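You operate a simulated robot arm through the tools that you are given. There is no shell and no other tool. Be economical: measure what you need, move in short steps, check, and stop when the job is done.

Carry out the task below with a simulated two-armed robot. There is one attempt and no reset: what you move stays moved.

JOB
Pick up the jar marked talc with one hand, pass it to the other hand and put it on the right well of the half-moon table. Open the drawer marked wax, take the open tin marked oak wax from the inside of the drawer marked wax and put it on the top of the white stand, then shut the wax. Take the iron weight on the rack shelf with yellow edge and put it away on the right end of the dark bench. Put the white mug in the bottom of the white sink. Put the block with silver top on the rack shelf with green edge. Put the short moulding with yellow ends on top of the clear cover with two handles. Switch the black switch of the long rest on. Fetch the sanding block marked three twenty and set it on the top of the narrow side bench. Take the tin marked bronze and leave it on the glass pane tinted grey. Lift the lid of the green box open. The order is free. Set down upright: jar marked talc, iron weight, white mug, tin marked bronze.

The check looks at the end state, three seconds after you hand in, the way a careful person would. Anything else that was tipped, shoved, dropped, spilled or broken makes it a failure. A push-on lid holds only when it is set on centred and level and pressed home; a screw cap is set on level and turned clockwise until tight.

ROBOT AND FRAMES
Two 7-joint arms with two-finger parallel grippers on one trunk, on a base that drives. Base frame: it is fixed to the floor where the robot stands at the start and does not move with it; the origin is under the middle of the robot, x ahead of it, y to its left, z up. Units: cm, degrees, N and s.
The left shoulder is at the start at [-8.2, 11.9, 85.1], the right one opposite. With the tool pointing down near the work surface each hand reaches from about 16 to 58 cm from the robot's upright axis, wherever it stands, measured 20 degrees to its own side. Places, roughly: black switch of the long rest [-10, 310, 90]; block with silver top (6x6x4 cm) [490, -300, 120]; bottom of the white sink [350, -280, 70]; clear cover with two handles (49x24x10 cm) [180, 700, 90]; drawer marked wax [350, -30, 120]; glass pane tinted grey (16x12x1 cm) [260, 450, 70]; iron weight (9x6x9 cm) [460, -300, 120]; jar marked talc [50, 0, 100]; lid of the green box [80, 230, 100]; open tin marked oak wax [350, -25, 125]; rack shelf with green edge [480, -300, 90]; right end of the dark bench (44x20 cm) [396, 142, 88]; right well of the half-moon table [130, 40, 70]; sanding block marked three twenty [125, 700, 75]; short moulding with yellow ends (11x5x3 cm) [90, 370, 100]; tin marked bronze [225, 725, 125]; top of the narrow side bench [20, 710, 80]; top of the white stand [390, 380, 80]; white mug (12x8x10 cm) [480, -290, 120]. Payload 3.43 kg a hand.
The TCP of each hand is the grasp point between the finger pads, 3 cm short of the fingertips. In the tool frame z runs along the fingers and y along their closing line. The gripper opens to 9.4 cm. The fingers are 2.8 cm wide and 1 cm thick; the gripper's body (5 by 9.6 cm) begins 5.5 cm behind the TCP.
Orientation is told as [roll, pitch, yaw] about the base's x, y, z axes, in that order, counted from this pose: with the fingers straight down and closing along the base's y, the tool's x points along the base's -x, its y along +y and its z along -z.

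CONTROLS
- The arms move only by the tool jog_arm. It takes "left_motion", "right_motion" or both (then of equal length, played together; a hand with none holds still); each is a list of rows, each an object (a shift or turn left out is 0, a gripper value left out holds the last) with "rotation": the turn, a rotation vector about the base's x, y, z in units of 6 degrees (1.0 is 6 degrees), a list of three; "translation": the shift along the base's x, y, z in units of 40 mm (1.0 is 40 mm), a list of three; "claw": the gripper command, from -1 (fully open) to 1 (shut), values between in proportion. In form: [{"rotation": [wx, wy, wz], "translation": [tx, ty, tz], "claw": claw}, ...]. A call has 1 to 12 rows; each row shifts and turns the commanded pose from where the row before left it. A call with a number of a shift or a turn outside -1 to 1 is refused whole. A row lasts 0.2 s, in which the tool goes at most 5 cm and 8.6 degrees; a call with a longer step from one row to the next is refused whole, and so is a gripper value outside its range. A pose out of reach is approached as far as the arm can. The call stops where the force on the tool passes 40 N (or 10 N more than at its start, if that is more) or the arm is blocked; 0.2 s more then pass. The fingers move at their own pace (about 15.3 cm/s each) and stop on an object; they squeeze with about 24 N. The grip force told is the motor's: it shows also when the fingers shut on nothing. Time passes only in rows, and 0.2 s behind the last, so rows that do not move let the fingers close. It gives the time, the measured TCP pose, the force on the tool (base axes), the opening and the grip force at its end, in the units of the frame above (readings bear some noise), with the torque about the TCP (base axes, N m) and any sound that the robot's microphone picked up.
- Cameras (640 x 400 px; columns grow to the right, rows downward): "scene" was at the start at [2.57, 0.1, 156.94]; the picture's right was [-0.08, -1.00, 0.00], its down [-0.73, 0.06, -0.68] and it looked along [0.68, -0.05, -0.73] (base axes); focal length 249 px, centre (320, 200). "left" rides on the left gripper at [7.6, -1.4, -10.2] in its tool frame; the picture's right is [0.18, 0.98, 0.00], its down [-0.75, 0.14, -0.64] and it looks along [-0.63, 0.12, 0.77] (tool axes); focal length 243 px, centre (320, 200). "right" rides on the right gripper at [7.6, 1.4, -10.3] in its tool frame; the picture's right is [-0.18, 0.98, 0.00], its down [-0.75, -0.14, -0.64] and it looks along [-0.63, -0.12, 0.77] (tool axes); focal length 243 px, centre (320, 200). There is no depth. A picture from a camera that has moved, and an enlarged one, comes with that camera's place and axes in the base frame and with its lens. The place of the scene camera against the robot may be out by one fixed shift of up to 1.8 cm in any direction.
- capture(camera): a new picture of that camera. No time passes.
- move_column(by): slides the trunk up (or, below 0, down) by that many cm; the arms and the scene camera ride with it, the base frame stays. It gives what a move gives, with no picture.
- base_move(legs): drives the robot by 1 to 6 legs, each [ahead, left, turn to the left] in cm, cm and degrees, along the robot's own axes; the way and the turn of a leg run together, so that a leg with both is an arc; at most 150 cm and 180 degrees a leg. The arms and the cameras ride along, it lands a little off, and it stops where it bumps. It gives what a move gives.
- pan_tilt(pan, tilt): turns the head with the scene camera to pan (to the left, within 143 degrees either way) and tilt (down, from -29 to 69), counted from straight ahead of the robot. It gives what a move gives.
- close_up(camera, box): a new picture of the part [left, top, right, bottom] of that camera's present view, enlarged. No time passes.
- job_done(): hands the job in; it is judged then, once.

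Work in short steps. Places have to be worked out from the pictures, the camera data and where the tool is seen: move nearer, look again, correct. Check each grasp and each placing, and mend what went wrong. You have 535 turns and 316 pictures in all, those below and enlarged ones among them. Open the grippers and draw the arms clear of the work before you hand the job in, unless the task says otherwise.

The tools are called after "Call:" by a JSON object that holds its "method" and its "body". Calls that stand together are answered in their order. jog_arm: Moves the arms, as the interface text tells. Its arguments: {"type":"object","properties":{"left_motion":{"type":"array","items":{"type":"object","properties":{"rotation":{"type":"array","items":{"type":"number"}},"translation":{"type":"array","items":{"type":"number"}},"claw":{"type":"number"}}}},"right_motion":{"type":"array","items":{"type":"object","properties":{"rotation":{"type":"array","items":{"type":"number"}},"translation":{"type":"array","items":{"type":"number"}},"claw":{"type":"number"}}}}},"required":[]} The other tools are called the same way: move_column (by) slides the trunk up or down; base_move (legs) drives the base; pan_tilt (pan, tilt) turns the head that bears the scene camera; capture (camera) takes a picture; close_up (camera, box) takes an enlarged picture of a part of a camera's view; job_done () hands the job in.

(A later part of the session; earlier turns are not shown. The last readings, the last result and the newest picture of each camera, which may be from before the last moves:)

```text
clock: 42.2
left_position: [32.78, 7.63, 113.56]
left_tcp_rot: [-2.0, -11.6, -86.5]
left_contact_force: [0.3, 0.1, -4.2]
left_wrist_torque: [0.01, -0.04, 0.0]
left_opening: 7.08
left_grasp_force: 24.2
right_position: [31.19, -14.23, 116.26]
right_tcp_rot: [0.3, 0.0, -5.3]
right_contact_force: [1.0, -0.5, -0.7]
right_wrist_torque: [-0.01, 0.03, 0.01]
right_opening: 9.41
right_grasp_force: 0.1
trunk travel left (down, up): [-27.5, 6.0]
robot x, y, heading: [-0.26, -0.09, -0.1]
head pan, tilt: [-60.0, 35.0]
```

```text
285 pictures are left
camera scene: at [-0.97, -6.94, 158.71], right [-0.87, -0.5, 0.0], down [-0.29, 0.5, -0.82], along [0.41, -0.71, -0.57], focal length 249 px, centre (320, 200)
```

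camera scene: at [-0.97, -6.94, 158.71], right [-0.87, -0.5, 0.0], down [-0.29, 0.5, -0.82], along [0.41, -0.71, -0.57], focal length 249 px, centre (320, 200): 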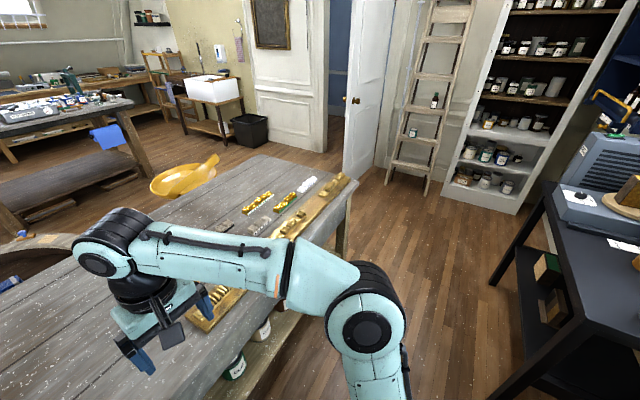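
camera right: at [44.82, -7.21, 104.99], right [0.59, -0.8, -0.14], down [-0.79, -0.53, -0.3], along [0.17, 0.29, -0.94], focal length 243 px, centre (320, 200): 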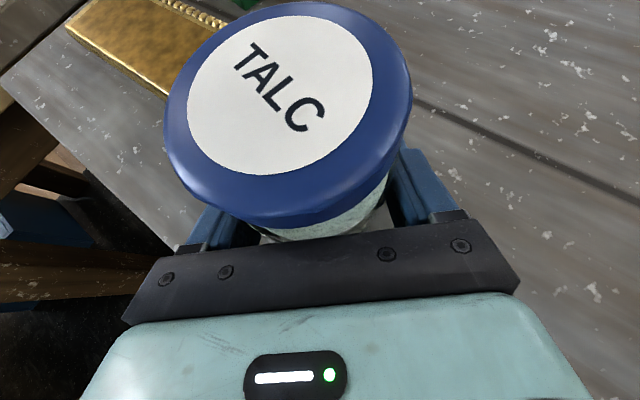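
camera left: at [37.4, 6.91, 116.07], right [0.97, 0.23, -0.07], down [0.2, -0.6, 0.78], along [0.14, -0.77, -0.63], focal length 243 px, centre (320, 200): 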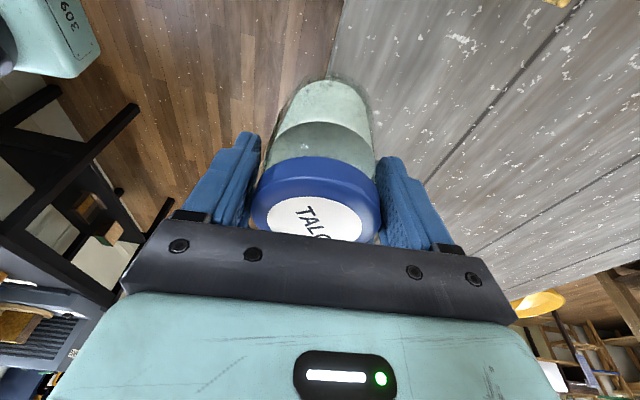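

Jar held. I drive around the right end of the bench: right 160, ahead 175, then turn left 90.

Call:
{"method": "base_move", "body": {"legs": [[0, -150, 0], [0, -10, 0], [150, 0, 0], [25, 0, 0], [0, 0, 90]]}}

Call:
{"method": "pan_tilt", "body": {"pan": 0, "tilt": 30}}

Call:
{"method": "capture", "body": {"camera": "scene"}}

```text
clock: 69.1
left_position: [166.3, -123.04, 113.61]
left_tcp_rot: [-2.0, -11.6, 8.5]
left_contact_force: [0.4, 0.6, -3.3]
left_wrist_torque: [-0.02, 0.01, 0.01]
left_opening: 7.1
left_grasp_force: 23.9
right_position: [188.45, -122.64, 116.41]
right_tcp_rot: [0.3, 0.0, 90.0]
right_contact_force: [0.7, -0.9, -0.3]
right_wrist_torque: [0.03, -0.01, 0.01]
right_opening: 9.4
right_grasp_force: 0.1
trunk travel left (down, up): [-27.5, 6.0]
robot x, y, heading: [176.8, -155.16, 94.8]
head pan, tilt: [-60.0, 35.0]
```

```text
clock: 70.4
left_position: [166.27, -122.93, 113.61]
left_tcp_rot: [-2.1, -11.6, 8.5]
left_contact_force: [-0.1, 0.4, -4.1]
left_wrist_torque: [0.0, 0.05, -0.03]
left_opening: 7.13
left_grasp_force: 24.3
right_position: [188.35, -122.59, 116.4]
right_tcp_rot: [0.3, 0.1, 89.9]
right_contact_force: [0.1, -0.1, 0.2]
right_wrist_torque: [-0.03, 0.01, 0.0]
right_opening: 9.41
right_grasp_force: 0.1
trunk travel left (down, up): [-27.5, 6.0]
robot x, y, heading: [176.9, -155.06, 94.8]
head pan, tilt: [0.0, 30.0]
```

```text
284 pictures are left
camera scene: at [175.59, -149.59, 159.49], right [1.0, 0.09, 0.0], down [0.04, -0.5, -0.87], along [-0.07, 0.86, -0.5], focal length 249 px, centre (320, 200)
```

scene: 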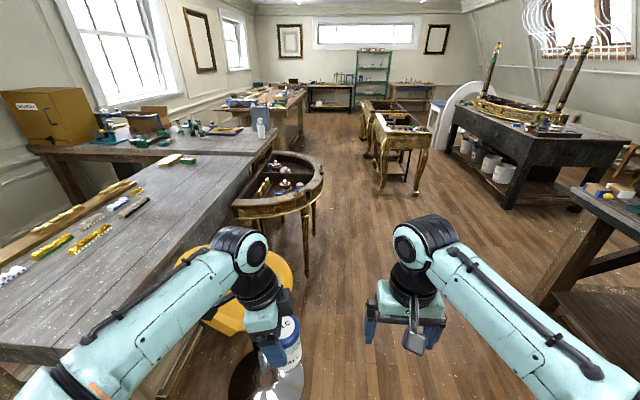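

A yellow stool seat stands left-ahead near [135,-75]; the half-moon table beyond it. I correct the heading, keep right of the stool, drive to y≈35 and turn to face the half-moon table.

Call:
{"method": "base_move", "body": {"legs": [[0, -17, -4.8], [150, 0, 0], [38, 0, 0], [0, 0, 90]]}}

Call:
{"method": "pan_tilt", "body": {"pan": 0, "tilt": 50}}

Call:
{"method": "capture", "body": {"camera": "scene"}}

```text
clock: 85.3
left_position: [156.05, 23.52, 113.65]
left_tcp_rot: [-2.1, -11.6, 95.4]
left_contact_force: [0.2, -0.4, -3.2]
left_wrist_torque: [-0.03, -0.02, -0.02]
left_opening: 7.08
left_grasp_force: 24.4
right_position: [156.79, 45.44, 116.23]
right_tcp_rot: [0.4, 0.0, 176.8]
right_contact_force: [-0.9, 0.5, -0.7]
right_wrist_torque: [0.04, -0.05, 0.01]
right_opening: 9.41
right_grasp_force: 0.0
trunk travel left (down, up): [-27.5, 6.0]
robot x, y, heading: [188.14, 32.43, -178.3]
head pan, tilt: [0.0, 30.0]
```

```text
clock: 86.1
left_position: [156.05, 23.57, 113.54]
left_tcp_rot: [-2.2, -11.6, 95.3]
left_contact_force: [-0.4, 0.6, -3.6]
left_wrist_torque: [0.0, 0.0, -0.01]
left_opening: 7.11
left_grasp_force: 24.1
right_position: [156.76, 45.46, 116.25]
right_tcp_rot: [0.4, 0.1, 176.8]
right_contact_force: [-0.2, 0.2, -0.5]
right_wrist_torque: [-0.02, -0.06, 0.04]
right_opening: 9.4
right_grasp_force: 0.0
trunk travel left (down, up): [-27.5, 6.0]
robot x, y, heading: [188.38, 32.88, -177.9]
head pan, tilt: [0.0, 50.0]
```

```text
283 pictures are left
camera scene: at [184.22, 33.01, 156.54], right [-0.03, 1.0, 0.0], down [0.77, 0.02, -0.64], along [-0.64, -0.02, -0.77], focal length 249 px, centre (320, 200)
```

scene: 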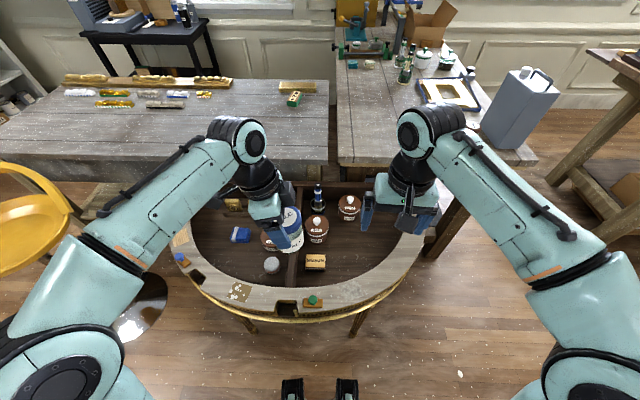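

Two wells with a divider; the right one holds a few pots. I zoom on it to find a free spot.

Call:
{"method": "close_up", "body": {"camera": "scene", "box": [220, 165, 460, 315]}}

Call:
{"method": "capture", "body": {"camera": "right"}}

```text
2.67 times, centred on (340, 240) of scene
camera zoom: at [184.22, 33.01, 156.54], right [-0.03, 1.0, 0.0], down [0.77, 0.02, -0.64], along [-0.64, -0.02, -0.77], focal length 664 px, centre (267, 93)
```

zoom: 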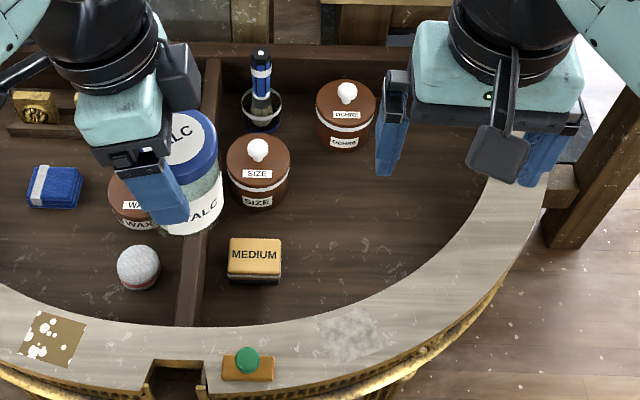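

```text
281 pictures are left
camera right: at [164.25, 43.74, 126.58], right [-0.24, -0.97, 0.01], down [-0.74, 0.19, 0.64], along [-0.62, 0.15, -0.77], focal length 243 px, centre (320, 200)
```

right: 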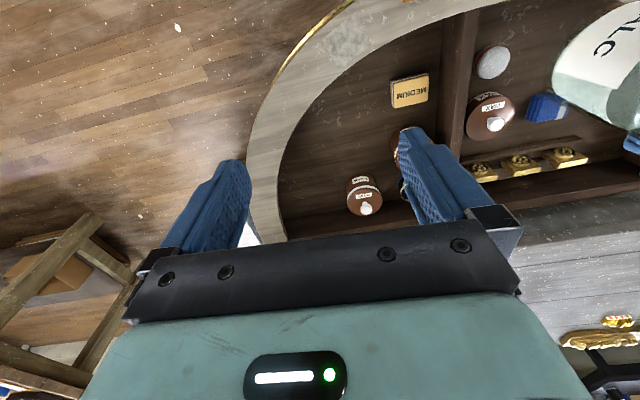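

There is a free area in the right well around [138.5, 46.5]. I shift the base to its right by 27 cm so the left arm reaches it comfortably.

Call:
{"method": "base_move", "body": {"legs": [[1, -27, -2]]}}

Call:
{"method": "capture", "body": {"camera": "scene"}}

Call:
{"method": "capture", "body": {"camera": "left"}}

```text
clock: 89.1
left_position: [154.41, 51.44, 113.6]
left_tcp_rot: [-2.1, -11.7, 93.4]
left_contact_force: [-0.3, 0.8, -3.9]
left_wrist_torque: [-0.01, -0.02, 0.03]
left_opening: 7.11
left_grasp_force: 23.8
right_position: [155.93, 73.36, 116.26]
right_tcp_rot: [0.4, 0.0, 174.9]
right_contact_force: [-0.6, -0.4, 0.3]
right_wrist_torque: [0.03, -0.01, 0.01]
right_opening: 9.39
right_grasp_force: 0.1
trunk travel left (down, up): [-27.5, 6.0]
robot x, y, heading: [187.03, 59.03, 180.1]
head pan, tilt: [0.0, 50.0]
```

```text
280 pictures are left
camera scene: at [182.8, 60.05, 156.54], right [0.0, 1.0, 0.0], down [0.77, 0.0, -0.64], along [-0.64, 0.0, -0.77], focal length 249 px, centre (320, 200)
```

scene: 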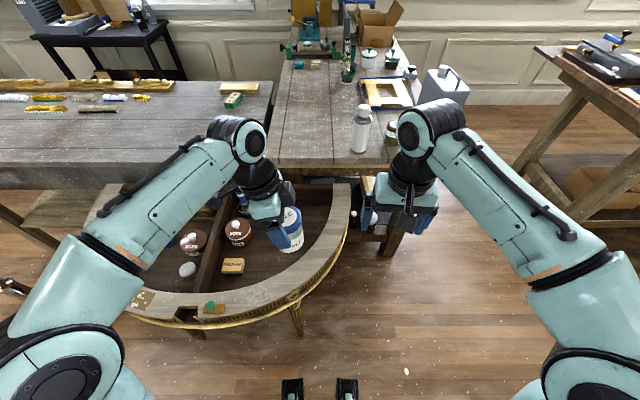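

```text
279 pictures are left
camera left: at [155.89, 41.96, 122.15], right [-0.97, -0.23, -0.07], down [-0.2, 0.6, 0.77], along [-0.14, 0.77, -0.63], focal length 243 px, centre (320, 200)
```

left: 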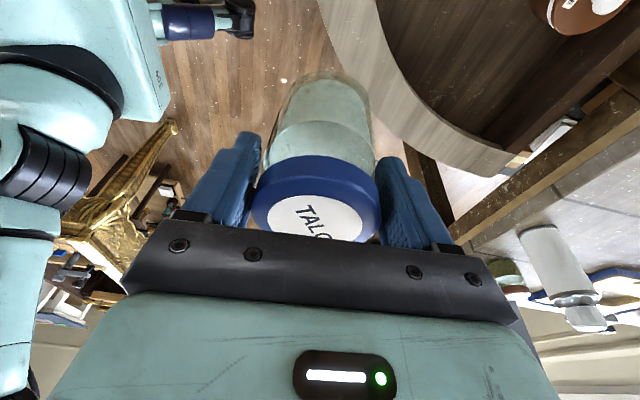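

I move the jar over the free spot, then lower the trunk 15 cm.

Call:
{"method": "jog_arm", "body": {"left_motion": [{"translation": [-0.8, -0.25, 0]}, {"translation": [-0.8, -0.25, 0]}, {"translation": [-0.8, -0.25, 0]}, {"translation": [-0.8, -0.25, 0]}, {"translation": [-0.8, -0.25, 0]}, {}]}}

Call:
{"method": "move_column", "body": {"by": -15}}

Call:
{"method": "capture", "body": {"camera": "left"}}

Call:
{"method": "close_up", "body": {"camera": "scene", "box": [160, 110, 400, 260]}}

```text
clock: 90.5
left_position: [141.44, 47.47, 113.58]
left_tcp_rot: [-2.1, -11.6, 93.4]
left_contact_force: [0.6, 0.0, -4.1]
left_wrist_torque: [0.0, 0.0, -0.02]
left_opening: 7.09
left_grasp_force: 23.5
left hand out of reach, approached as far as the arm can: row 5
right_position: [155.69, 73.43, 116.24]
right_tcp_rot: [0.3, 0.0, 175.0]
right_contact_force: [0.5, 0.4, -0.8]
right_wrist_torque: [-0.04, -0.04, 0.05]
right_opening: 9.37
right_grasp_force: 0.1
trunk travel left (down, up): [-27.5, 6.0]
robot x, y, heading: [187.16, 59.14, 180.2]
head pan, tilt: [0.0, 50.0]
```

```text
clock: 92.2
left_position: [142.37, 47.55, 96.0]
left_tcp_rot: [-5.4, -11.3, 94.2]
left_contact_force: [-0.2, 0.8, -4.0]
left_wrist_torque: [-0.03, -0.01, 0.01]
left_opening: 7.09
left_grasp_force: 23.9
right_position: [155.87, 73.48, 101.27]
right_tcp_rot: [0.3, -0.1, 174.9]
right_contact_force: [0.0, -0.1, 0.3]
right_wrist_torque: [0.0, 0.05, 0.03]
right_opening: 9.41
right_grasp_force: 0.0
trunk travel left (down, up): [-12.5, 21.0]
robot x, y, heading: [187.06, 59.07, 180.1]
head pan, tilt: [0.0, 50.0]
```

```text
278 pictures are left
camera left: at [143.52, 37.91, 104.64], right [-0.96, -0.23, -0.13], down [-0.25, 0.6, 0.76], along [-0.1, 0.77, -0.63], focal length 243 px, centre (320, 200)
```

left: 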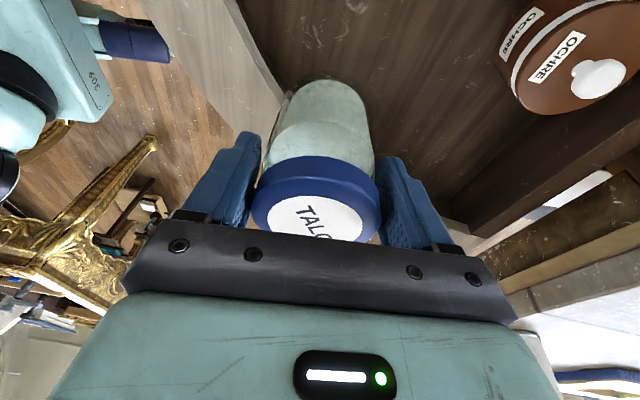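

```text
2.67 times, centred on (280, 185) of scene
camera zoom: at [181.45, 60.04, 141.49], right [0.0, 1.0, 0.0], down [0.77, 0.0, -0.64], along [-0.64, 0.0, -0.77], focal length 664 px, centre (427, 240)
```

zoom: 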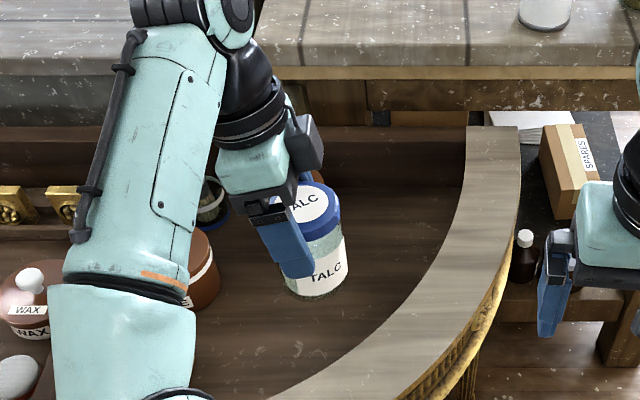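

The rim triangulates at about z 84, so the well floor is higher than given. I restore the jar's uprightness, move it 2.8 cm further in, and lower gently until contact.

Call:
{"method": "jog_arm", "body": {"left_motion": [{"rotation": [-0.04, 0.54, -0.02], "translation": [-0.35, 0, 0]}, {"translation": [-0.35, 0, 0]}, {}]}}

Call:
{"method": "capture", "body": {"camera": "left"}}

Call:
{"method": "jog_arm", "body": {"left_motion": [{"translation": [0, 0, -0.4]}, {"translation": [0, 0, -0.25]}, {"translation": [0, 0, -0.25]}, {}]}}

Call:
{"method": "close_up", "body": {"camera": "scene", "box": [160, 110, 400, 260]}}

```text
clock: 93.0
left_position: [141.15, 47.47, 95.86]
left_tcp_rot: [-2.1, -11.4, 93.4]
left_contact_force: [1.7, 1.1, -4.9]
left_wrist_torque: [0.02, -0.04, -0.02]
left_opening: 7.07
left_grasp_force: 23.6
left hand out of reach, approached as far as the arm can: row 1, 2
right_position: [155.91, 73.48, 101.32]
right_tcp_rot: [0.3, 0.0, 175.0]
right_contact_force: [0.6, 0.0, -0.3]
right_wrist_torque: [0.0, -0.04, 0.0]
right_opening: 9.4
right_grasp_force: 0.1
trunk travel left (down, up): [-12.5, 21.0]
robot x, y, heading: [187.06, 59.56, 180.1]
head pan, tilt: [0.0, 50.0]
```

```text
276 pictures are left
camera left: at [142.79, 37.95, 104.45], right [-0.97, -0.23, -0.07], down [-0.2, 0.6, 0.77], along [-0.14, 0.76, -0.63], focal length 243 px, centre (320, 200)
```

left: 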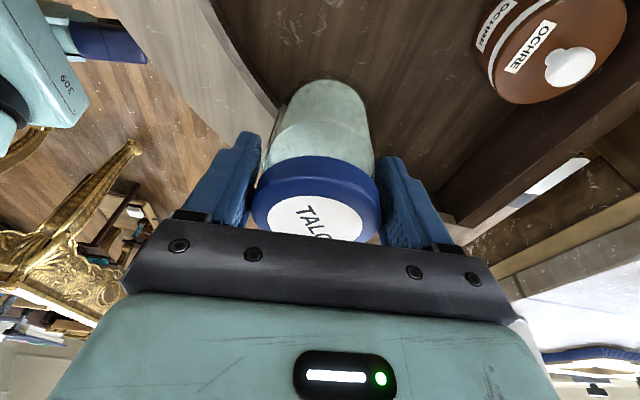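

```text
clock: 94.0
left_position: [141.48, 47.58, 92.36]
left_tcp_rot: [-2.1, -11.4, 93.5]
left_contact_force: [-0.7, -0.5, -3.6]
left_wrist_torque: [-0.03, -0.01, -0.01]
left_opening: 7.07
left_grasp_force: 23.9
right_position: [155.84, 73.46, 101.29]
right_tcp_rot: [0.3, 0.0, 174.9]
right_contact_force: [0.0, -0.2, -0.6]
right_wrist_torque: [0.02, 0.03, 0.02]
right_opening: 9.41
right_grasp_force: 0.0
trunk travel left (down, up): [-12.5, 21.0]
robot x, y, heading: [187.24, 59.32, 179.9]
head pan, tilt: [0.0, 50.0]
```

```text
2.67 times, centred on (280, 185) of scene
camera zoom: at [181.44, 60.04, 141.49], right [0.0, 1.0, 0.0], down [0.77, 0.0, -0.64], along [-0.64, 0.0, -0.77], focal length 664 px, centre (427, 240)
```

zoom: 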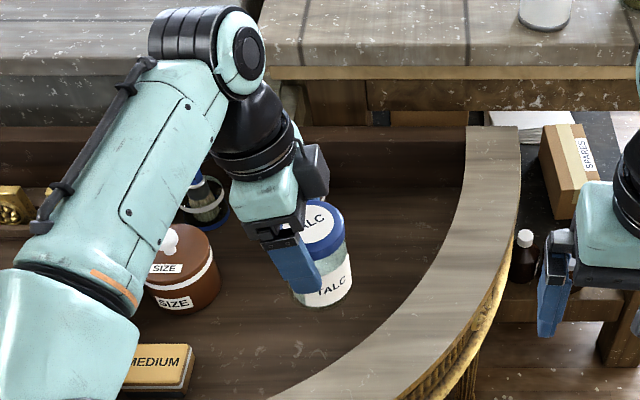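

No contact yet; I continue lowering in small steps.

Call:
{"method": "jog_arm", "body": {"left_motion": [{"translation": [0, 0, -0.25]}, {"translation": [0, 0, -0.25]}, {"translation": [0, 0, -0.25]}, {"translation": [0, 0, -0.2]}, {}]}}

Call:
{"method": "capture", "body": {"camera": "left"}}

Call:
{"method": "close_up", "body": {"camera": "scene", "box": [160, 110, 400, 260]}}

```text
clock: 95.2
left_position: [141.4, 47.58, 88.44]
left_tcp_rot: [-2.0, -11.4, 93.2]
left_contact_force: [0.9, -1.2, -4.6]
left_wrist_torque: [-0.04, 0.01, 0.02]
left_opening: 7.1
left_grasp_force: 24.0
right_position: [155.76, 73.52, 101.44]
right_tcp_rot: [0.4, 0.0, 174.9]
right_contact_force: [0.6, 0.6, 0.2]
right_wrist_torque: [-0.02, -0.03, -0.01]
right_opening: 9.42
right_grasp_force: 0.2
trunk travel left (down, up): [-12.5, 21.0]
robot x, y, heading: [187.11, 59.47, 179.9]
head pan, tilt: [0.0, 50.0]
```

```text
274 pictures are left
camera left: at [142.95, 37.91, 96.98], right [-0.97, -0.23, -0.07], down [-0.2, 0.6, 0.77], along [-0.14, 0.76, -0.63], focal length 243 px, centre (320, 200)
```

left: 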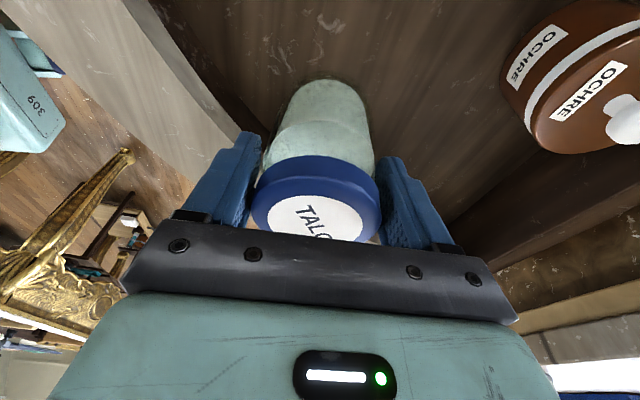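

```text
2.67 times, centred on (280, 185) of scene
camera zoom: at [181.45, 60.04, 141.49], right [0.0, 1.0, 0.0], down [0.77, 0.0, -0.64], along [-0.64, 0.0, -0.77], focal length 664 px, centre (427, 240)
```

zoom: 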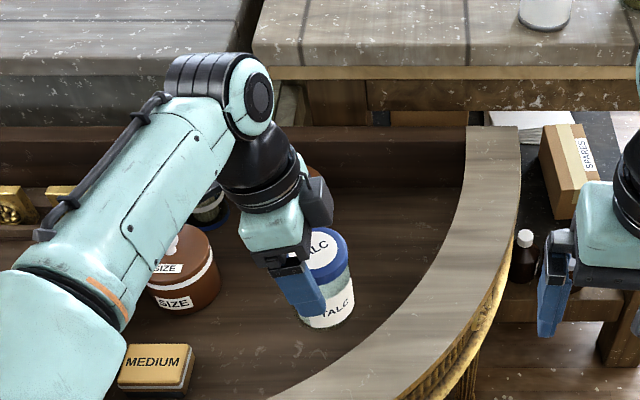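

Still no contact (bottom about z 78.6). I nudge further in and keep lowering.

Call:
{"method": "jog_arm", "body": {"left_motion": [{"translation": [-0.3, 0, -0.15]}, {"translation": [-0.1, 0, -0.25]}, {"translation": [0, 0, -0.2]}, {"translation": [0, 0, -0.2]}, {"translation": [0, 0, -0.2]}, {"translation": [0, 0, -0.2]}, {"translation": [0, 0, -0.2]}, {}]}}

Call:
{"method": "close_up", "body": {"camera": "scene", "box": [160, 110, 400, 260]}}

```text
clock: 97.0
left_position: [139.68, 47.53, 82.89]
left_tcp_rot: [-2.1, -11.4, 93.4]
left_contact_force: [0.3, 1.2, -4.7]
left_wrist_torque: [-0.06, -0.01, 0.04]
left_opening: 7.09
left_grasp_force: 23.7
right_position: [155.86, 73.41, 101.3]
right_tcp_rot: [0.3, 0.1, 174.8]
right_contact_force: [0.7, -0.3, -0.3]
right_wrist_torque: [0.02, 0.02, 0.06]
right_opening: 9.42
right_grasp_force: 0.0
trunk travel left (down, up): [-12.5, 21.0]
robot x, y, heading: [187.09, 59.45, 179.8]
head pan, tilt: [0.0, 50.0]
```

```text
2.67 times, centred on (280, 185) of scene
camera zoom: at [181.44, 60.04, 141.49], right [0.0, 1.0, 0.0], down [0.77, 0.0, -0.64], along [-0.64, 0.0, -0.77], focal length 664 px, centre (427, 240)
```

zoom: 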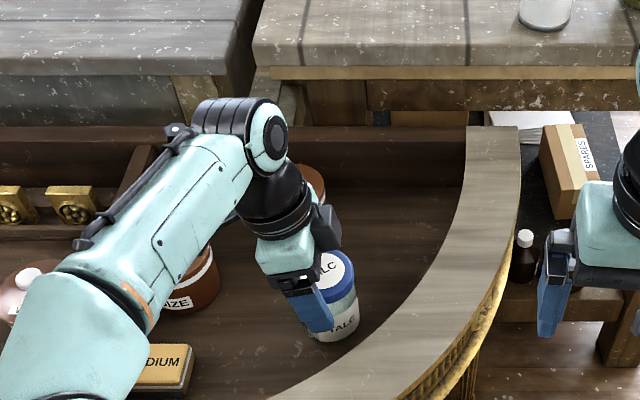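

Bottom about z 73, close behind the rim in view. I move another 1.5 cm inward and keep lowering.

Call:
{"method": "jog_arm", "body": {"left_motion": [{"translation": [-0.35, -0.1, 0]}, {"translation": [0, 0, -0.2]}, {"translation": [0, 0, -0.2]}, {"translation": [0, 0, -0.2]}, {"translation": [0, 0, -0.2]}, {"translation": [0, 0, -0.2]}, {}]}}

Call:
{"method": "capture", "body": {"camera": "left"}}

```text
clock: 98.7
left_position: [138.53, 47.36, 78.82]
left_tcp_rot: [-2.0, -11.4, 93.3]
left_contact_force: [-1.8, 2.2, 15.2]
left_wrist_torque: [0.29, 0.7, 0.0]
left_opening: 7.14
left_grasp_force: 23.2
right_position: [155.98, 73.53, 101.29]
right_tcp_rot: [0.4, -0.1, 174.9]
right_contact_force: [0.1, 0.0, -0.3]
right_wrist_torque: [-0.02, -0.01, 0.0]
right_opening: 9.4
right_grasp_force: 0.0
trunk travel left (down, up): [-12.5, 21.0]
robot x, y, heading: [187.23, 59.28, 180.0]
head pan, tilt: [0.0, 50.0]
```

```text
271 pictures are left
camera left: at [140.07, 37.75, 87.43], right [-0.97, -0.23, -0.07], down [-0.2, 0.6, 0.77], along [-0.14, 0.76, -0.63], focal length 243 px, centre (320, 200)
```

left: 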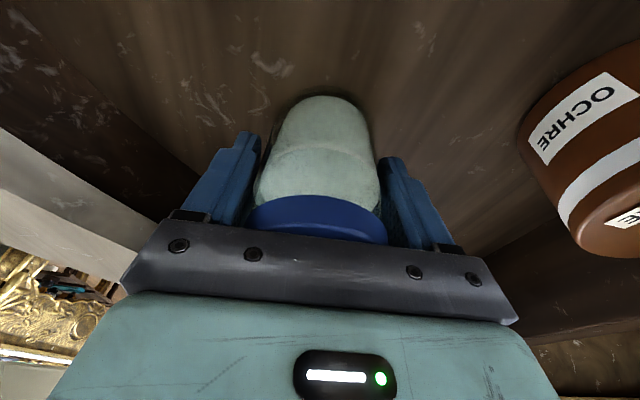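

Contact: the jar stands on the well floor (z≈69). I open and withdraw along the tool axis.

Call:
{"method": "jog_arm", "body": {"left_motion": [{"translation": [0, 0, 0.03]}, {"claw": -1}, {"claw": -1}, {"translation": [0, -0.08, 0.4]}, {"translation": [0, -0.16, 0.8]}, {"translation": [0, -0.16, 0.8]}, {"translation": [0, -0.16, 0.8]}, {"translation": [0.3, 0, 0.8]}, {"translation": [0.3, 0, 0.8]}, {}]}}

Call:
{"method": "capture", "body": {"camera": "left"}}

Call:
{"method": "close_up", "body": {"camera": "scene", "box": [160, 110, 400, 260]}}

```text
clock: 100.8
left_position: [141.44, 44.84, 96.16]
left_tcp_rot: [-2.1, -11.4, 93.4]
left_contact_force: [0.0, 0.1, 0.2]
left_wrist_torque: [0.02, 0.0, 0.02]
left_opening: 9.41
left_grasp_force: 0.0
left hand out of reach, approached as far as the arm can: row 9
right_position: [155.89, 73.47, 101.39]
right_tcp_rot: [0.3, 0.0, 174.9]
right_contact_force: [0.0, -0.7, -0.1]
right_wrist_torque: [0.02, 0.0, -0.02]
right_opening: 9.43
right_grasp_force: 0.1
trunk travel left (down, up): [-12.5, 21.0]
robot x, y, heading: [187.31, 59.61, 180.1]
head pan, tilt: [0.0, 50.0]
```

```text
270 pictures are left
camera left: at [143.04, 35.28, 104.79], right [-0.97, -0.23, -0.07], down [-0.2, 0.6, 0.77], along [-0.14, 0.76, -0.63], focal length 243 px, centre (320, 200)
```

left: 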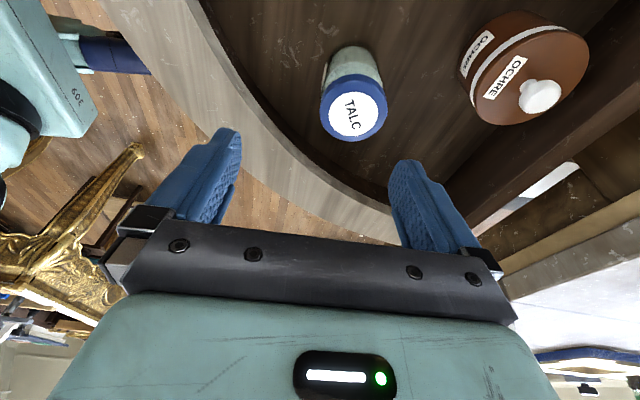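

```text
2.67 times, centred on (280, 185) of scene
camera zoom: at [181.52, 60.01, 141.49], right [0.0, 1.0, 0.0], down [0.77, 0.0, -0.64], along [-0.64, 0.0, -0.77], focal length 664 px, centre (427, 240)
```

zoom: 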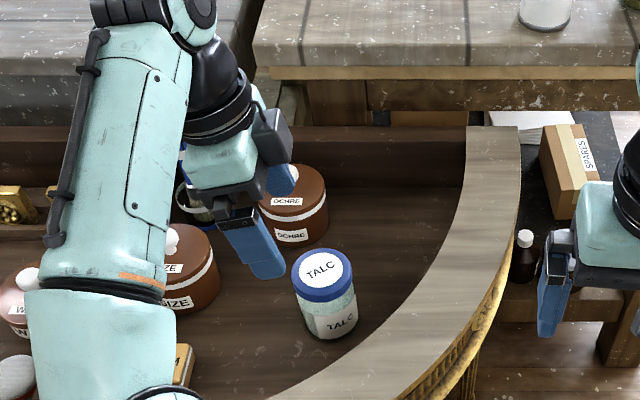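

The talc jar stands upright in the right well. I reset the left hand, raise the trunk, and turn toward the other workbenches (+y).

Call:
{"method": "jog_arm", "body": {"left_motion": [{"rotation": [-1, 0, 0], "translation": [0.4, 0, 0]}, {"rotation": [-0.93, 0, 0], "translation": [0.5, 0, 0]}, {"rotation": [0, 0, 1], "translation": [0.5, 0, 0]}, {"rotation": [0, 0, 1], "translation": [0.5, 0, 0]}, {"rotation": [0, 0, 1]}, {"rotation": [0, 0, 1]}, {"rotation": [0, 0, 1]}, {"rotation": [0, 0, 1]}, {"rotation": [0, 0, 1]}, {"rotation": [0, 0, 1]}, {"rotation": [0, 0, 1]}, {"rotation": [0, 0, 1]}]}}

Call:
{"method": "jog_arm", "body": {"left_motion": [{"rotation": [0, 0, 1]}, {"rotation": [0, 0, 1]}, {"rotation": [0, 0, 1]}, {"rotation": [0, 0, 1]}, {"rotation": [0, 0, 0.5]}]}}

Call:
{"method": "move_column", "body": {"by": 15}}

Call:
{"method": "base_move", "body": {"legs": [[-10, 0, -90]]}}

Call:
{"method": "pan_tilt", "body": {"pan": 0, "tilt": 25}}

Call:
{"method": "capture", "body": {"camera": "scene"}}

```text
clock: 103.5
left_position: [148.73, 44.91, 96.37]
left_tcp_rot: [-1.4, 0.2, 153.5]
left_contact_force: [-0.5, -0.7, 0.3]
left_wrist_torque: [0.0, -0.02, -0.04]
left_opening: 9.42
left_grasp_force: 0.0
right_position: [155.86, 73.48, 101.25]
right_tcp_rot: [0.3, 0.0, 174.8]
right_contact_force: [-0.2, 0.6, 0.0]
right_wrist_torque: [0.02, 0.0, -0.01]
right_opening: 9.41
right_grasp_force: 0.0
trunk travel left (down, up): [-12.5, 21.0]
robot x, y, heading: [187.3, 59.31, 180.0]
head pan, tilt: [0.0, 50.0]
```

```text
clock: 104.7
left_position: [148.73, 44.91, 96.26]
left_tcp_rot: [-1.4, 0.2, -179.5]
left_contact_force: [0.6, 0.4, 0.1]
left_wrist_torque: [-0.03, -0.02, 0.01]
left_opening: 9.39
left_grasp_force: 0.2
right_position: [155.85, 73.42, 101.31]
right_tcp_rot: [0.4, 0.0, 174.9]
right_contact_force: [-0.3, -0.2, 0.7]
right_wrist_torque: [0.01, -0.03, -0.03]
right_opening: 9.39
right_grasp_force: 0.1
trunk travel left (down, up): [-12.5, 21.0]
robot x, y, heading: [187.15, 59.3, 179.8]
head pan, tilt: [0.0, 50.0]
```

```text
clock: 106.4
left_position: [148.76, 44.84, 111.3]
left_tcp_rot: [-1.4, 0.1, -179.7]
left_contact_force: [-0.1, 1.1, 0.2]
left_wrist_torque: [0.01, -0.02, 0.0]
left_opening: 9.39
left_grasp_force: 0.1
right_position: [155.91, 73.45, 116.14]
right_tcp_rot: [0.3, 0.0, 174.9]
right_contact_force: [0.3, 0.3, 0.7]
right_wrist_torque: [0.01, 0.01, 0.0]
right_opening: 9.42
right_grasp_force: 0.1
trunk travel left (down, up): [-27.5, 6.0]
robot x, y, heading: [187.1, 59.53, 179.8]
head pan, tilt: [0.0, 50.0]
```

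```text
clock: 110.7
left_position: [179.93, 91.62, 111.31]
left_tcp_rot: [-1.3, 0.2, 88.8]
left_contact_force: [-0.3, 0.4, 0.3]
left_wrist_torque: [0.0, -0.01, 0.03]
left_opening: 9.4
left_grasp_force: 0.1
right_position: [208.21, 83.85, 116.35]
right_tcp_rot: [0.3, 0.0, 83.4]
right_contact_force: [0.2, 0.7, -0.6]
right_wrist_torque: [0.03, 0.0, 0.01]
right_opening: 9.38
right_grasp_force: 0.0
trunk travel left (down, up): [-27.5, 6.0]
robot x, y, heading: [193.16, 52.93, 88.3]
head pan, tilt: [0.0, 50.0]
```

```text
clock: 111.6
left_position: [179.82, 91.6, 111.35]
left_tcp_rot: [-1.5, 0.2, 88.8]
left_contact_force: [0.5, 0.2, -0.5]
left_wrist_torque: [0.01, 0.0, -0.03]
left_opening: 9.4
left_grasp_force: 0.1
right_position: [208.22, 83.79, 116.35]
right_tcp_rot: [0.4, 0.0, 83.3]
right_contact_force: [-0.4, 1.0, 0.3]
right_wrist_torque: [0.03, 0.01, -0.02]
right_opening: 9.41
right_grasp_force: 0.0
trunk travel left (down, up): [-27.5, 6.0]
robot x, y, heading: [192.89, 52.76, 88.5]
head pan, tilt: [0.0, 25.0]
```

```text
268 pictures are left
camera scene: at [192.46, 58.47, 160.28], right [1.0, -0.03, 0.0], down [-0.01, -0.42, -0.91], along [0.02, 0.91, -0.42], focal length 249 px, centre (320, 200)
```

scene: 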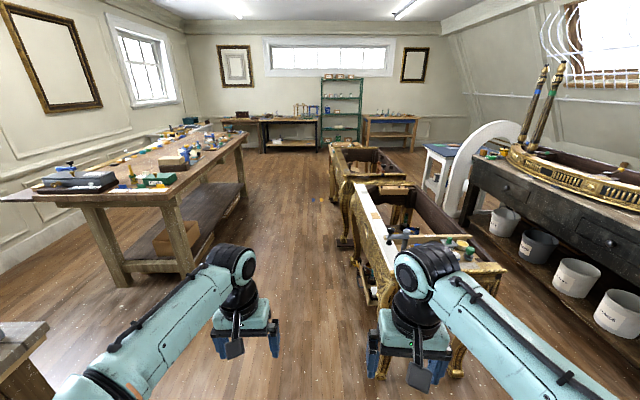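

I zoom on the long bench to find the green box, the switch and the moulding.

Call:
{"method": "close_up", "body": {"camera": "scene", "box": [0, 100, 260, 262]}}

Call:
{"method": "close_up", "body": {"camera": "scene", "box": [320, 70, 640, 270]}}

```text
2.46 times, centred on (130, 181) of scene
camera zoom: at [192.46, 58.47, 160.28], right [1.0, -0.03, 0.0], down [-0.01, -0.42, -0.91], along [0.02, 0.91, -0.42], focal length 613 px, centre (788, 247)
```

zoom: 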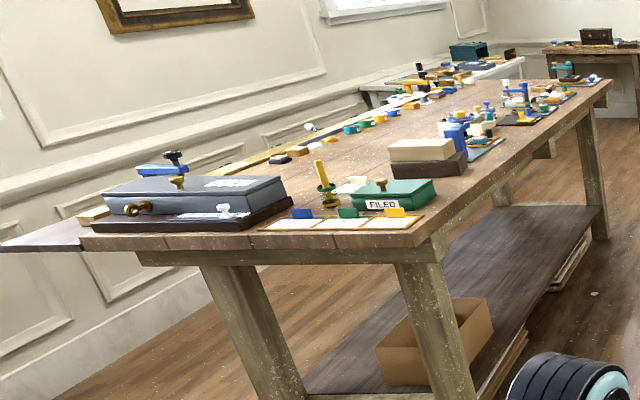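

```text
2.00 times, centred on (480, 170) of scene
camera zoom: at [192.46, 58.47, 160.28], right [1.0, -0.03, 0.0], down [-0.01, -0.42, -0.91], along [0.02, 0.91, -0.42], focal length 498 px, centre (0, 260)
```

zoom: 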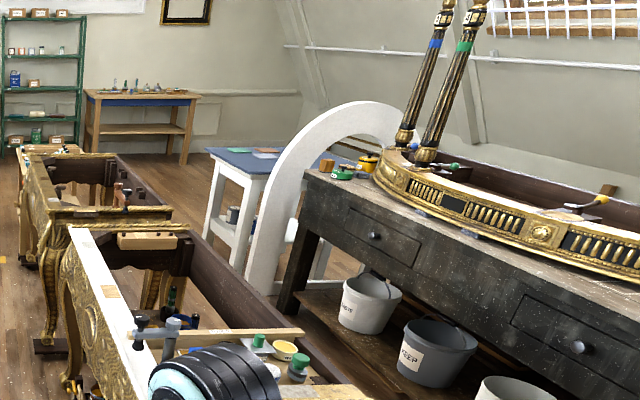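

The green box "FILED" sits at the near end of the long bench, about [83, 228, 100]; bench edge about y 204. I drive in front of it.

Call:
{"method": "base_move", "body": {"legs": [[60, 30, 0], [52, 0, 0], [0, 80, 1.5]]}}

Call:
{"method": "pan_tilt", "body": {"pan": 0, "tilt": 45}}

Call:
{"method": "capture", "body": {"camera": "scene"}}

```text
clock: 125.0
left_position: [73.11, 206.52, 111.3]
left_tcp_rot: [-1.3, 0.2, 90.0]
left_contact_force: [1.2, 0.4, -0.2]
left_wrist_torque: [-0.01, 0.0, 0.02]
left_opening: 9.39
left_grasp_force: 0.0
right_position: [101.57, 199.38, 116.21]
right_tcp_rot: [0.3, 0.0, 84.7]
right_contact_force: [1.5, 0.4, -0.5]
right_wrist_torque: [0.02, -0.02, -0.04]
right_opening: 9.39
right_grasp_force: 0.1
trunk travel left (down, up): [-27.5, 6.0]
robot x, y, heading: [87.51, 168.09, 89.7]
head pan, tilt: [0.0, 25.0]
```

```text
clock: 125.8
left_position: [73.14, 206.66, 111.34]
left_tcp_rot: [-1.5, 0.2, 89.9]
left_contact_force: [-0.8, 0.3, -1.2]
left_wrist_torque: [0.02, 0.0, -0.01]
left_opening: 9.39
left_grasp_force: 0.1
right_position: [101.73, 199.38, 116.3]
right_tcp_rot: [0.3, 0.0, 84.6]
right_contact_force: [0.5, -0.4, 0.0]
right_wrist_torque: [0.02, 0.01, 0.02]
right_opening: 9.41
right_grasp_force: 0.0
trunk travel left (down, up): [-27.5, 6.0]
robot x, y, heading: [87.47, 168.15, 89.7]
head pan, tilt: [0.0, 45.0]
```

```text
265 pictures are left
camera scene: at [86.4, 172.67, 157.24], right [1.0, -0.01, 0.0], down [0.0, -0.71, -0.71], along [0.0, 0.71, -0.71], focal length 249 px, centre (320, 200)
```

scene: 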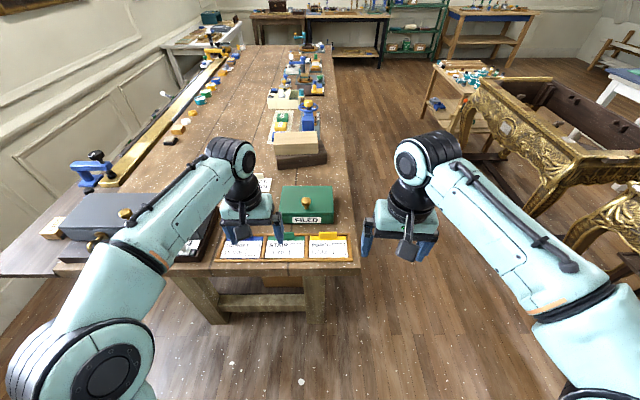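

Call:
{"method": "close_up", "body": {"camera": "scene", "box": [210, 160, 370, 260]}}

Call:
{"method": "capture", "body": {"camera": "right"}}

```text
4.00 times, centred on (290, 210) of scene
camera zoom: at [86.4, 172.67, 157.24], right [1.0, -0.01, 0.0], down [0.0, -0.71, -0.71], along [0.0, 0.71, -0.71], focal length 996 px, centre (440, 160)
```

zoom: 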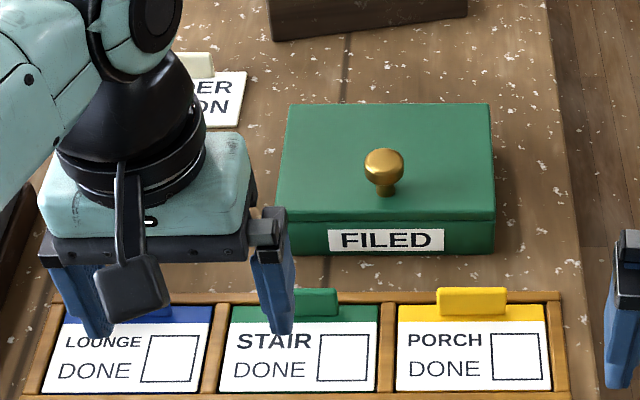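

```text
263 pictures are left
camera right: at [99.49, 191.95, 126.59], right [-0.96, 0.28, 0.01], down [0.22, 0.74, 0.64], along [0.17, 0.62, -0.77], focal length 243 px, centre (320, 200)
```

right: 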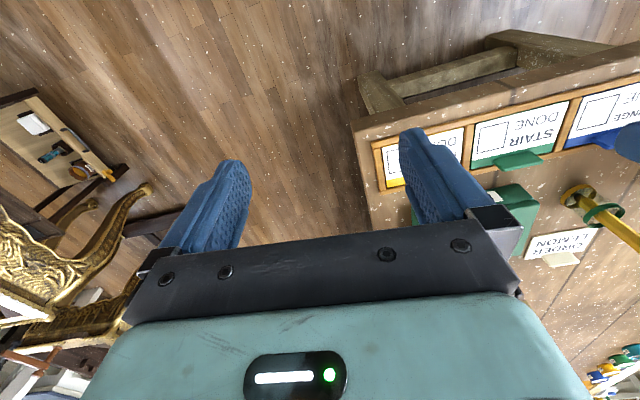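

Closed box with a brass knob near the front of its lid. I bring the left hand toward it and look through its camera.

Call:
{"method": "jog_arm", "body": {"left_motion": [{"translation": [0.5, 0.3, 0.4]}, {"translation": [0.5, 0.4, 0.4]}, {"translation": [0.5, 0.4, 0]}, {"translation": [0.5, 0.4, 0]}, {"translation": [0.3, 0, 0]}, {}]}}

Call:
{"method": "capture", "body": {"camera": "left"}}

```text
clock: 127.2
left_position: [82.34, 212.44, 114.45]
left_tcp_rot: [-1.4, 0.1, 89.9]
left_contact_force: [0.5, 1.1, -1.1]
left_wrist_torque: [-0.02, 0.02, -0.01]
left_opening: 9.41
left_grasp_force: 0.1
right_position: [101.61, 199.39, 116.28]
right_tcp_rot: [0.3, 0.1, 84.6]
right_contact_force: [-0.2, 0.6, -0.2]
right_wrist_torque: [-0.01, 0.04, 0.01]
right_opening: 9.4
right_grasp_force: 0.0
trunk travel left (down, up): [-27.5, 6.0]
robot x, y, heading: [87.53, 168.65, 89.5]
head pan, tilt: [0.0, 45.0]
```

```text
262 pictures are left
camera left: at [83.38, 204.69, 124.85], right [-0.98, -0.18, -0.03], down [-0.16, 0.75, 0.64], along [-0.1, 0.63, -0.77], focal length 243 px, centre (320, 200)
```

left: 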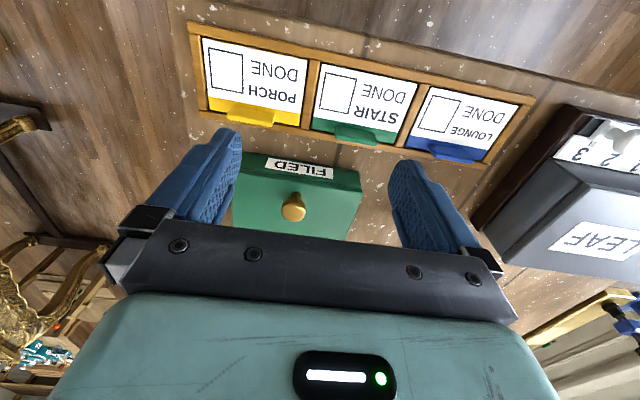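

Knob x≈83.4. I move nearer to triangulate its height.

Call:
{"method": "jog_arm", "body": {"left_motion": [{"translation": [0.2, 0.7, 0]}, {"translation": [0.1, 0.7, 0]}, {"translation": [0, 0.7, 0]}, {}]}}

Call:
{"method": "capture", "body": {"camera": "left"}}

Call:
{"method": "close_up", "body": {"camera": "scene", "box": [210, 140, 370, 240]}}

```text
clock: 128.2
left_position: [81.89, 212.52, 113.99]
left_tcp_rot: [-1.3, 0.3, 89.9]
left_contact_force: [-0.2, 0.9, 0.2]
left_wrist_torque: [0.06, 0.02, -0.01]
left_opening: 9.41
left_grasp_force: 0.1
left hand out of reach, approached as far as the arm can: row 1, 2, 3
right_position: [101.7, 199.39, 116.3]
right_tcp_rot: [0.4, 0.0, 84.6]
right_contact_force: [0.1, -0.7, 0.9]
right_wrist_torque: [0.03, -0.02, 0.02]
right_opening: 9.39
right_grasp_force: 0.1
trunk travel left (down, up): [-27.5, 6.0]
robot x, y, heading: [87.42, 168.44, 89.9]
head pan, tilt: [0.0, 45.0]
```

```text
261 pictures are left
camera left: at [82.96, 204.83, 124.4], right [-0.98, -0.18, -0.02], down [-0.16, 0.76, 0.64], along [-0.1, 0.63, -0.77], focal length 243 px, centre (320, 200)
```

left: 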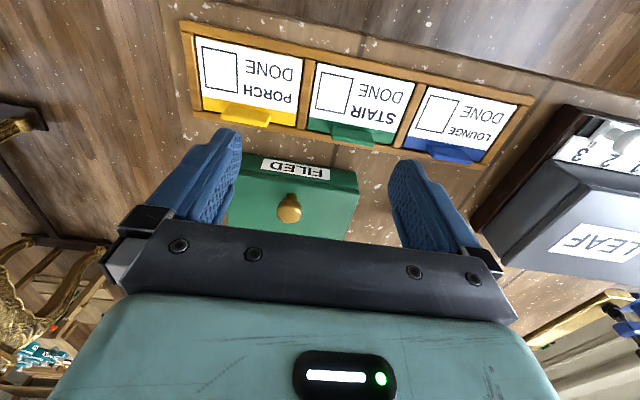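

```text
4.00 times, centred on (290, 190) of scene
camera zoom: at [86.42, 172.69, 157.23], right [1.0, -0.01, 0.0], down [-0.01, -0.71, -0.71], along [0.0, 0.71, -0.71], focal length 996 px, centre (440, 240)
```

zoom: 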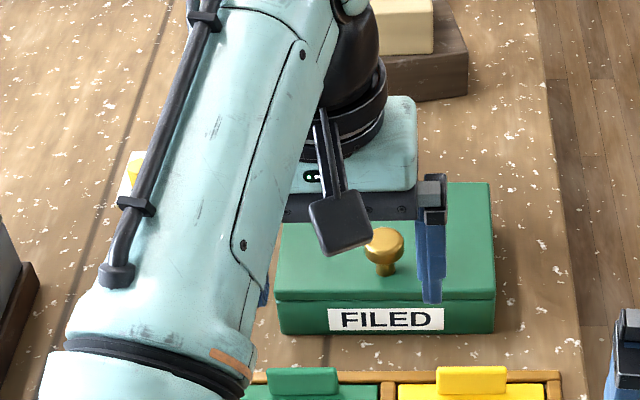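

Out of reach from here; I drive 11 cm forward (base front still clear of the bench edge).

Call:
{"method": "base_move", "body": {"legs": [[11, 0, 0]]}}

Call:
{"method": "capture", "body": {"camera": "left"}}

```text
clock: 129.4
left_position: [81.91, 223.0, 114.0]
left_tcp_rot: [-1.3, 0.2, 90.0]
left_contact_force: [-0.2, -0.3, 0.3]
left_wrist_torque: [0.0, -0.02, 0.02]
left_opening: 9.39
left_grasp_force: 0.1
right_position: [101.8, 209.99, 116.31]
right_tcp_rot: [0.4, 0.0, 84.6]
right_contact_force: [0.5, 0.6, 0.2]
right_wrist_torque: [-0.02, -0.03, 0.01]
right_opening: 9.38
right_grasp_force: 0.1
trunk travel left (down, up): [-27.5, 6.0]
robot x, y, heading: [87.49, 178.85, 89.5]
head pan, tilt: [0.0, 45.0]
```

```text
259 pictures are left
camera left: at [82.99, 215.37, 124.41], right [-0.98, -0.18, -0.02], down [-0.16, 0.76, 0.64], along [-0.1, 0.63, -0.77], focal length 243 px, centre (320, 200)
```

left: 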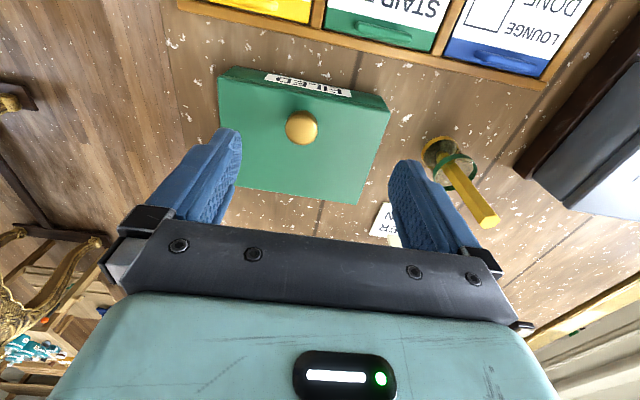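

Knob at about [83.4, 225.1, 101.9]. I lower the left hand over it.

Call:
{"method": "jog_arm", "body": {"left_motion": [{"translation": [0.2, 0.25, -0.5]}, {"translation": [0.18, 0.28, -0.7]}, {"translation": [0, 0, -0.7]}, {"translation": [0, 0, -0.5]}, {}]}}

Call:
{"method": "capture", "body": {"camera": "left"}}

Call:
{"method": "close_up", "body": {"camera": "scene", "box": [210, 160, 370, 260]}}

```text
clock: 130.6
left_position: [83.55, 225.15, 104.68]
left_tcp_rot: [-1.4, 0.1, 90.0]
left_contact_force: [0.0, -0.2, -0.1]
left_wrist_torque: [0.0, -0.01, -0.04]
left_opening: 9.42
left_grasp_force: 0.0
right_position: [101.65, 209.79, 116.35]
right_tcp_rot: [0.5, 0.0, 84.6]
right_contact_force: [0.1, 0.3, -0.1]
right_wrist_torque: [0.02, 0.02, 0.01]
right_opening: 9.38
right_grasp_force: 0.0
trunk travel left (down, up): [-27.5, 6.0]
robot x, y, heading: [87.38, 179.04, 89.6]
head pan, tilt: [0.0, 45.0]
```

```text
258 pictures are left
camera left: at [84.65, 217.54, 114.91], right [-0.98, -0.18, -0.02], down [-0.16, 0.76, 0.64], along [-0.1, 0.63, -0.77], focal length 243 px, centre (320, 200)
```

left: 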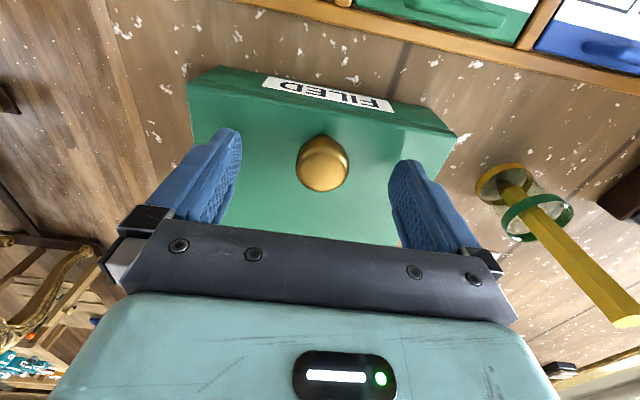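

```text
4.00 times, centred on (290, 210) of scene
camera zoom: at [86.46, 183.21, 157.23], right [1.0, -0.01, 0.0], down [0.0, -0.71, -0.71], along [0.0, 0.71, -0.71], focal length 996 px, centre (440, 160)
```

zoom: 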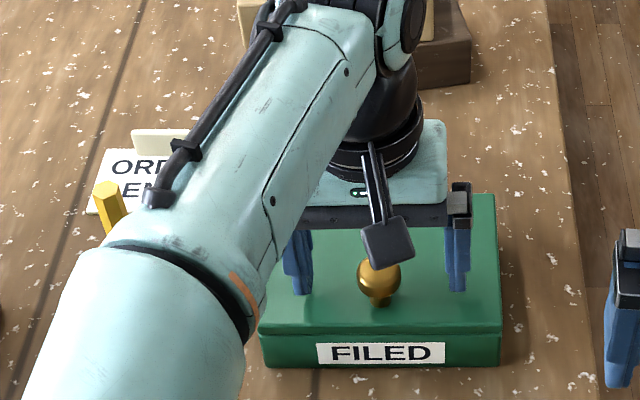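

Knob is centred between the fingers. Lower a bit more and close.

Call:
{"method": "jog_arm", "body": {"left_motion": [{"translation": [0, 0.03, -0.2]}, {"translation": [0, 0, -0.17]}, {}, {"claw": 1}, {"claw": 1}, {"claw": 1}, {"claw": 1}]}}

Call:
{"method": "capture", "body": {"camera": "left"}}

```text
clock: 132.2
left_position: [83.54, 225.3, 103.19]
left_tcp_rot: [-1.7, -0.2, 89.9]
left_contact_force: [-3.8, 2.6, 29.8]
left_wrist_torque: [0.3, 0.25, -0.03]
left_opening: 2.94
left_grasp_force: 45.4
right_position: [101.71, 209.83, 116.36]
right_tcp_rot: [0.4, 0.0, 84.6]
right_contact_force: [0.9, -0.5, 0.6]
right_wrist_torque: [0.0, 0.02, 0.01]
right_opening: 9.38
right_grasp_force: 0.0
trunk travel left (down, up): [-27.5, 6.0]
robot x, y, heading: [87.51, 178.63, 89.8]
head pan, tilt: [0.0, 45.0]
```

```text
256 pictures are left
camera left: at [84.55, 217.49, 113.62], right [-0.98, -0.18, -0.03], down [-0.16, 0.75, 0.64], along [-0.09, 0.63, -0.77], focal length 243 px, centre (320, 200)
```

left: 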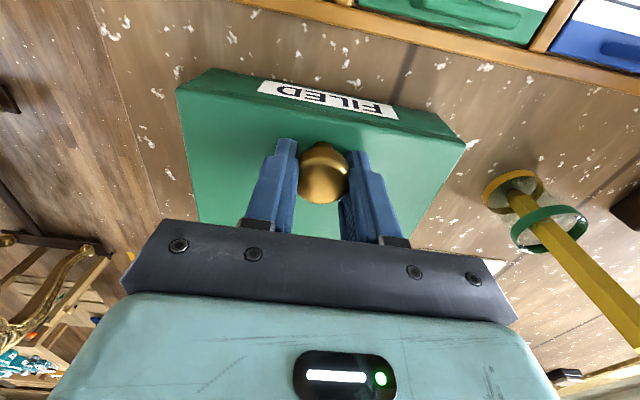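

The knob is held. I swing it up along the hinge arc (hinge near y 235), first half, then look.

Call:
{"method": "jog_arm", "body": {"left_motion": [{"translation": [0, 0.128, 0.34]}, {"translation": [0, 0.175, 0.32]}, {"translation": [0, 0.218, 0.293], "rotation": [-0.5, 0, 0]}, {"translation": [0, 0.258, 0.258], "rotation": [-0.5, 0, 0]}, {"translation": [0, 0.3, 0.222], "rotation": [-0.5, 0, 0]}, {}]}}

Call:
{"method": "capture", "body": {"camera": "left"}}

Call:
{"method": "close_up", "body": {"camera": "scene", "box": [210, 160, 370, 260]}}

```text
clock: 133.4
left_position: [83.56, 225.07, 104.66]
left_tcp_rot: [-0.5, 6.9, 91.2]
left_contact_force: [-6.8, 14.0, -6.4]
left_wrist_torque: [0.3, -0.11, 0.06]
left_opening: 2.89
left_grasp_force: 44.8
left hand out of reach, approached as far as the arm can: row 3, 4, 5
right_position: [101.75, 210.3, 116.27]
right_tcp_rot: [0.5, 0.1, 84.6]
right_contact_force: [0.9, -0.5, 0.0]
right_wrist_torque: [0.01, 0.04, -0.01]
right_opening: 9.39
right_grasp_force: 0.0
trunk travel left (down, up): [-27.5, 6.0]
robot x, y, heading: [87.48, 178.59, 89.9]
head pan, tilt: [0.0, 45.0]
stopped in row 5 (left hand): the force on the tool passed its limit at 44 N (the readings are from after the stop); the commanded pose is now the measured one
```

```text
255 pictures are left
camera left: at [84.92, 218.67, 115.86], right [-0.98, -0.2, 0.01], down [-0.16, 0.82, 0.55], along [-0.12, 0.53, -0.84], focal length 243 px, centre (320, 200)
```

left: 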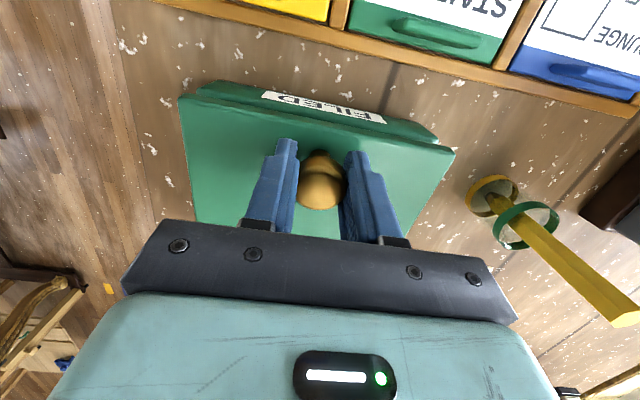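

```text
4.00 times, centred on (290, 210) of scene
camera zoom: at [86.52, 183.62, 157.21], right [1.0, -0.01, 0.0], down [0.0, -0.71, -0.71], along [0.0, 0.71, -0.71], focal length 996 px, centre (440, 160)
```

zoom: 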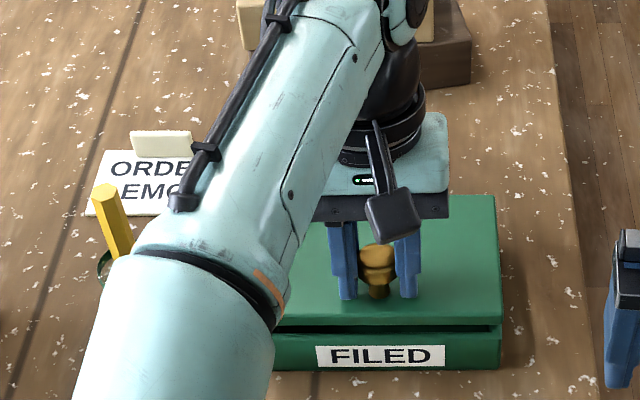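

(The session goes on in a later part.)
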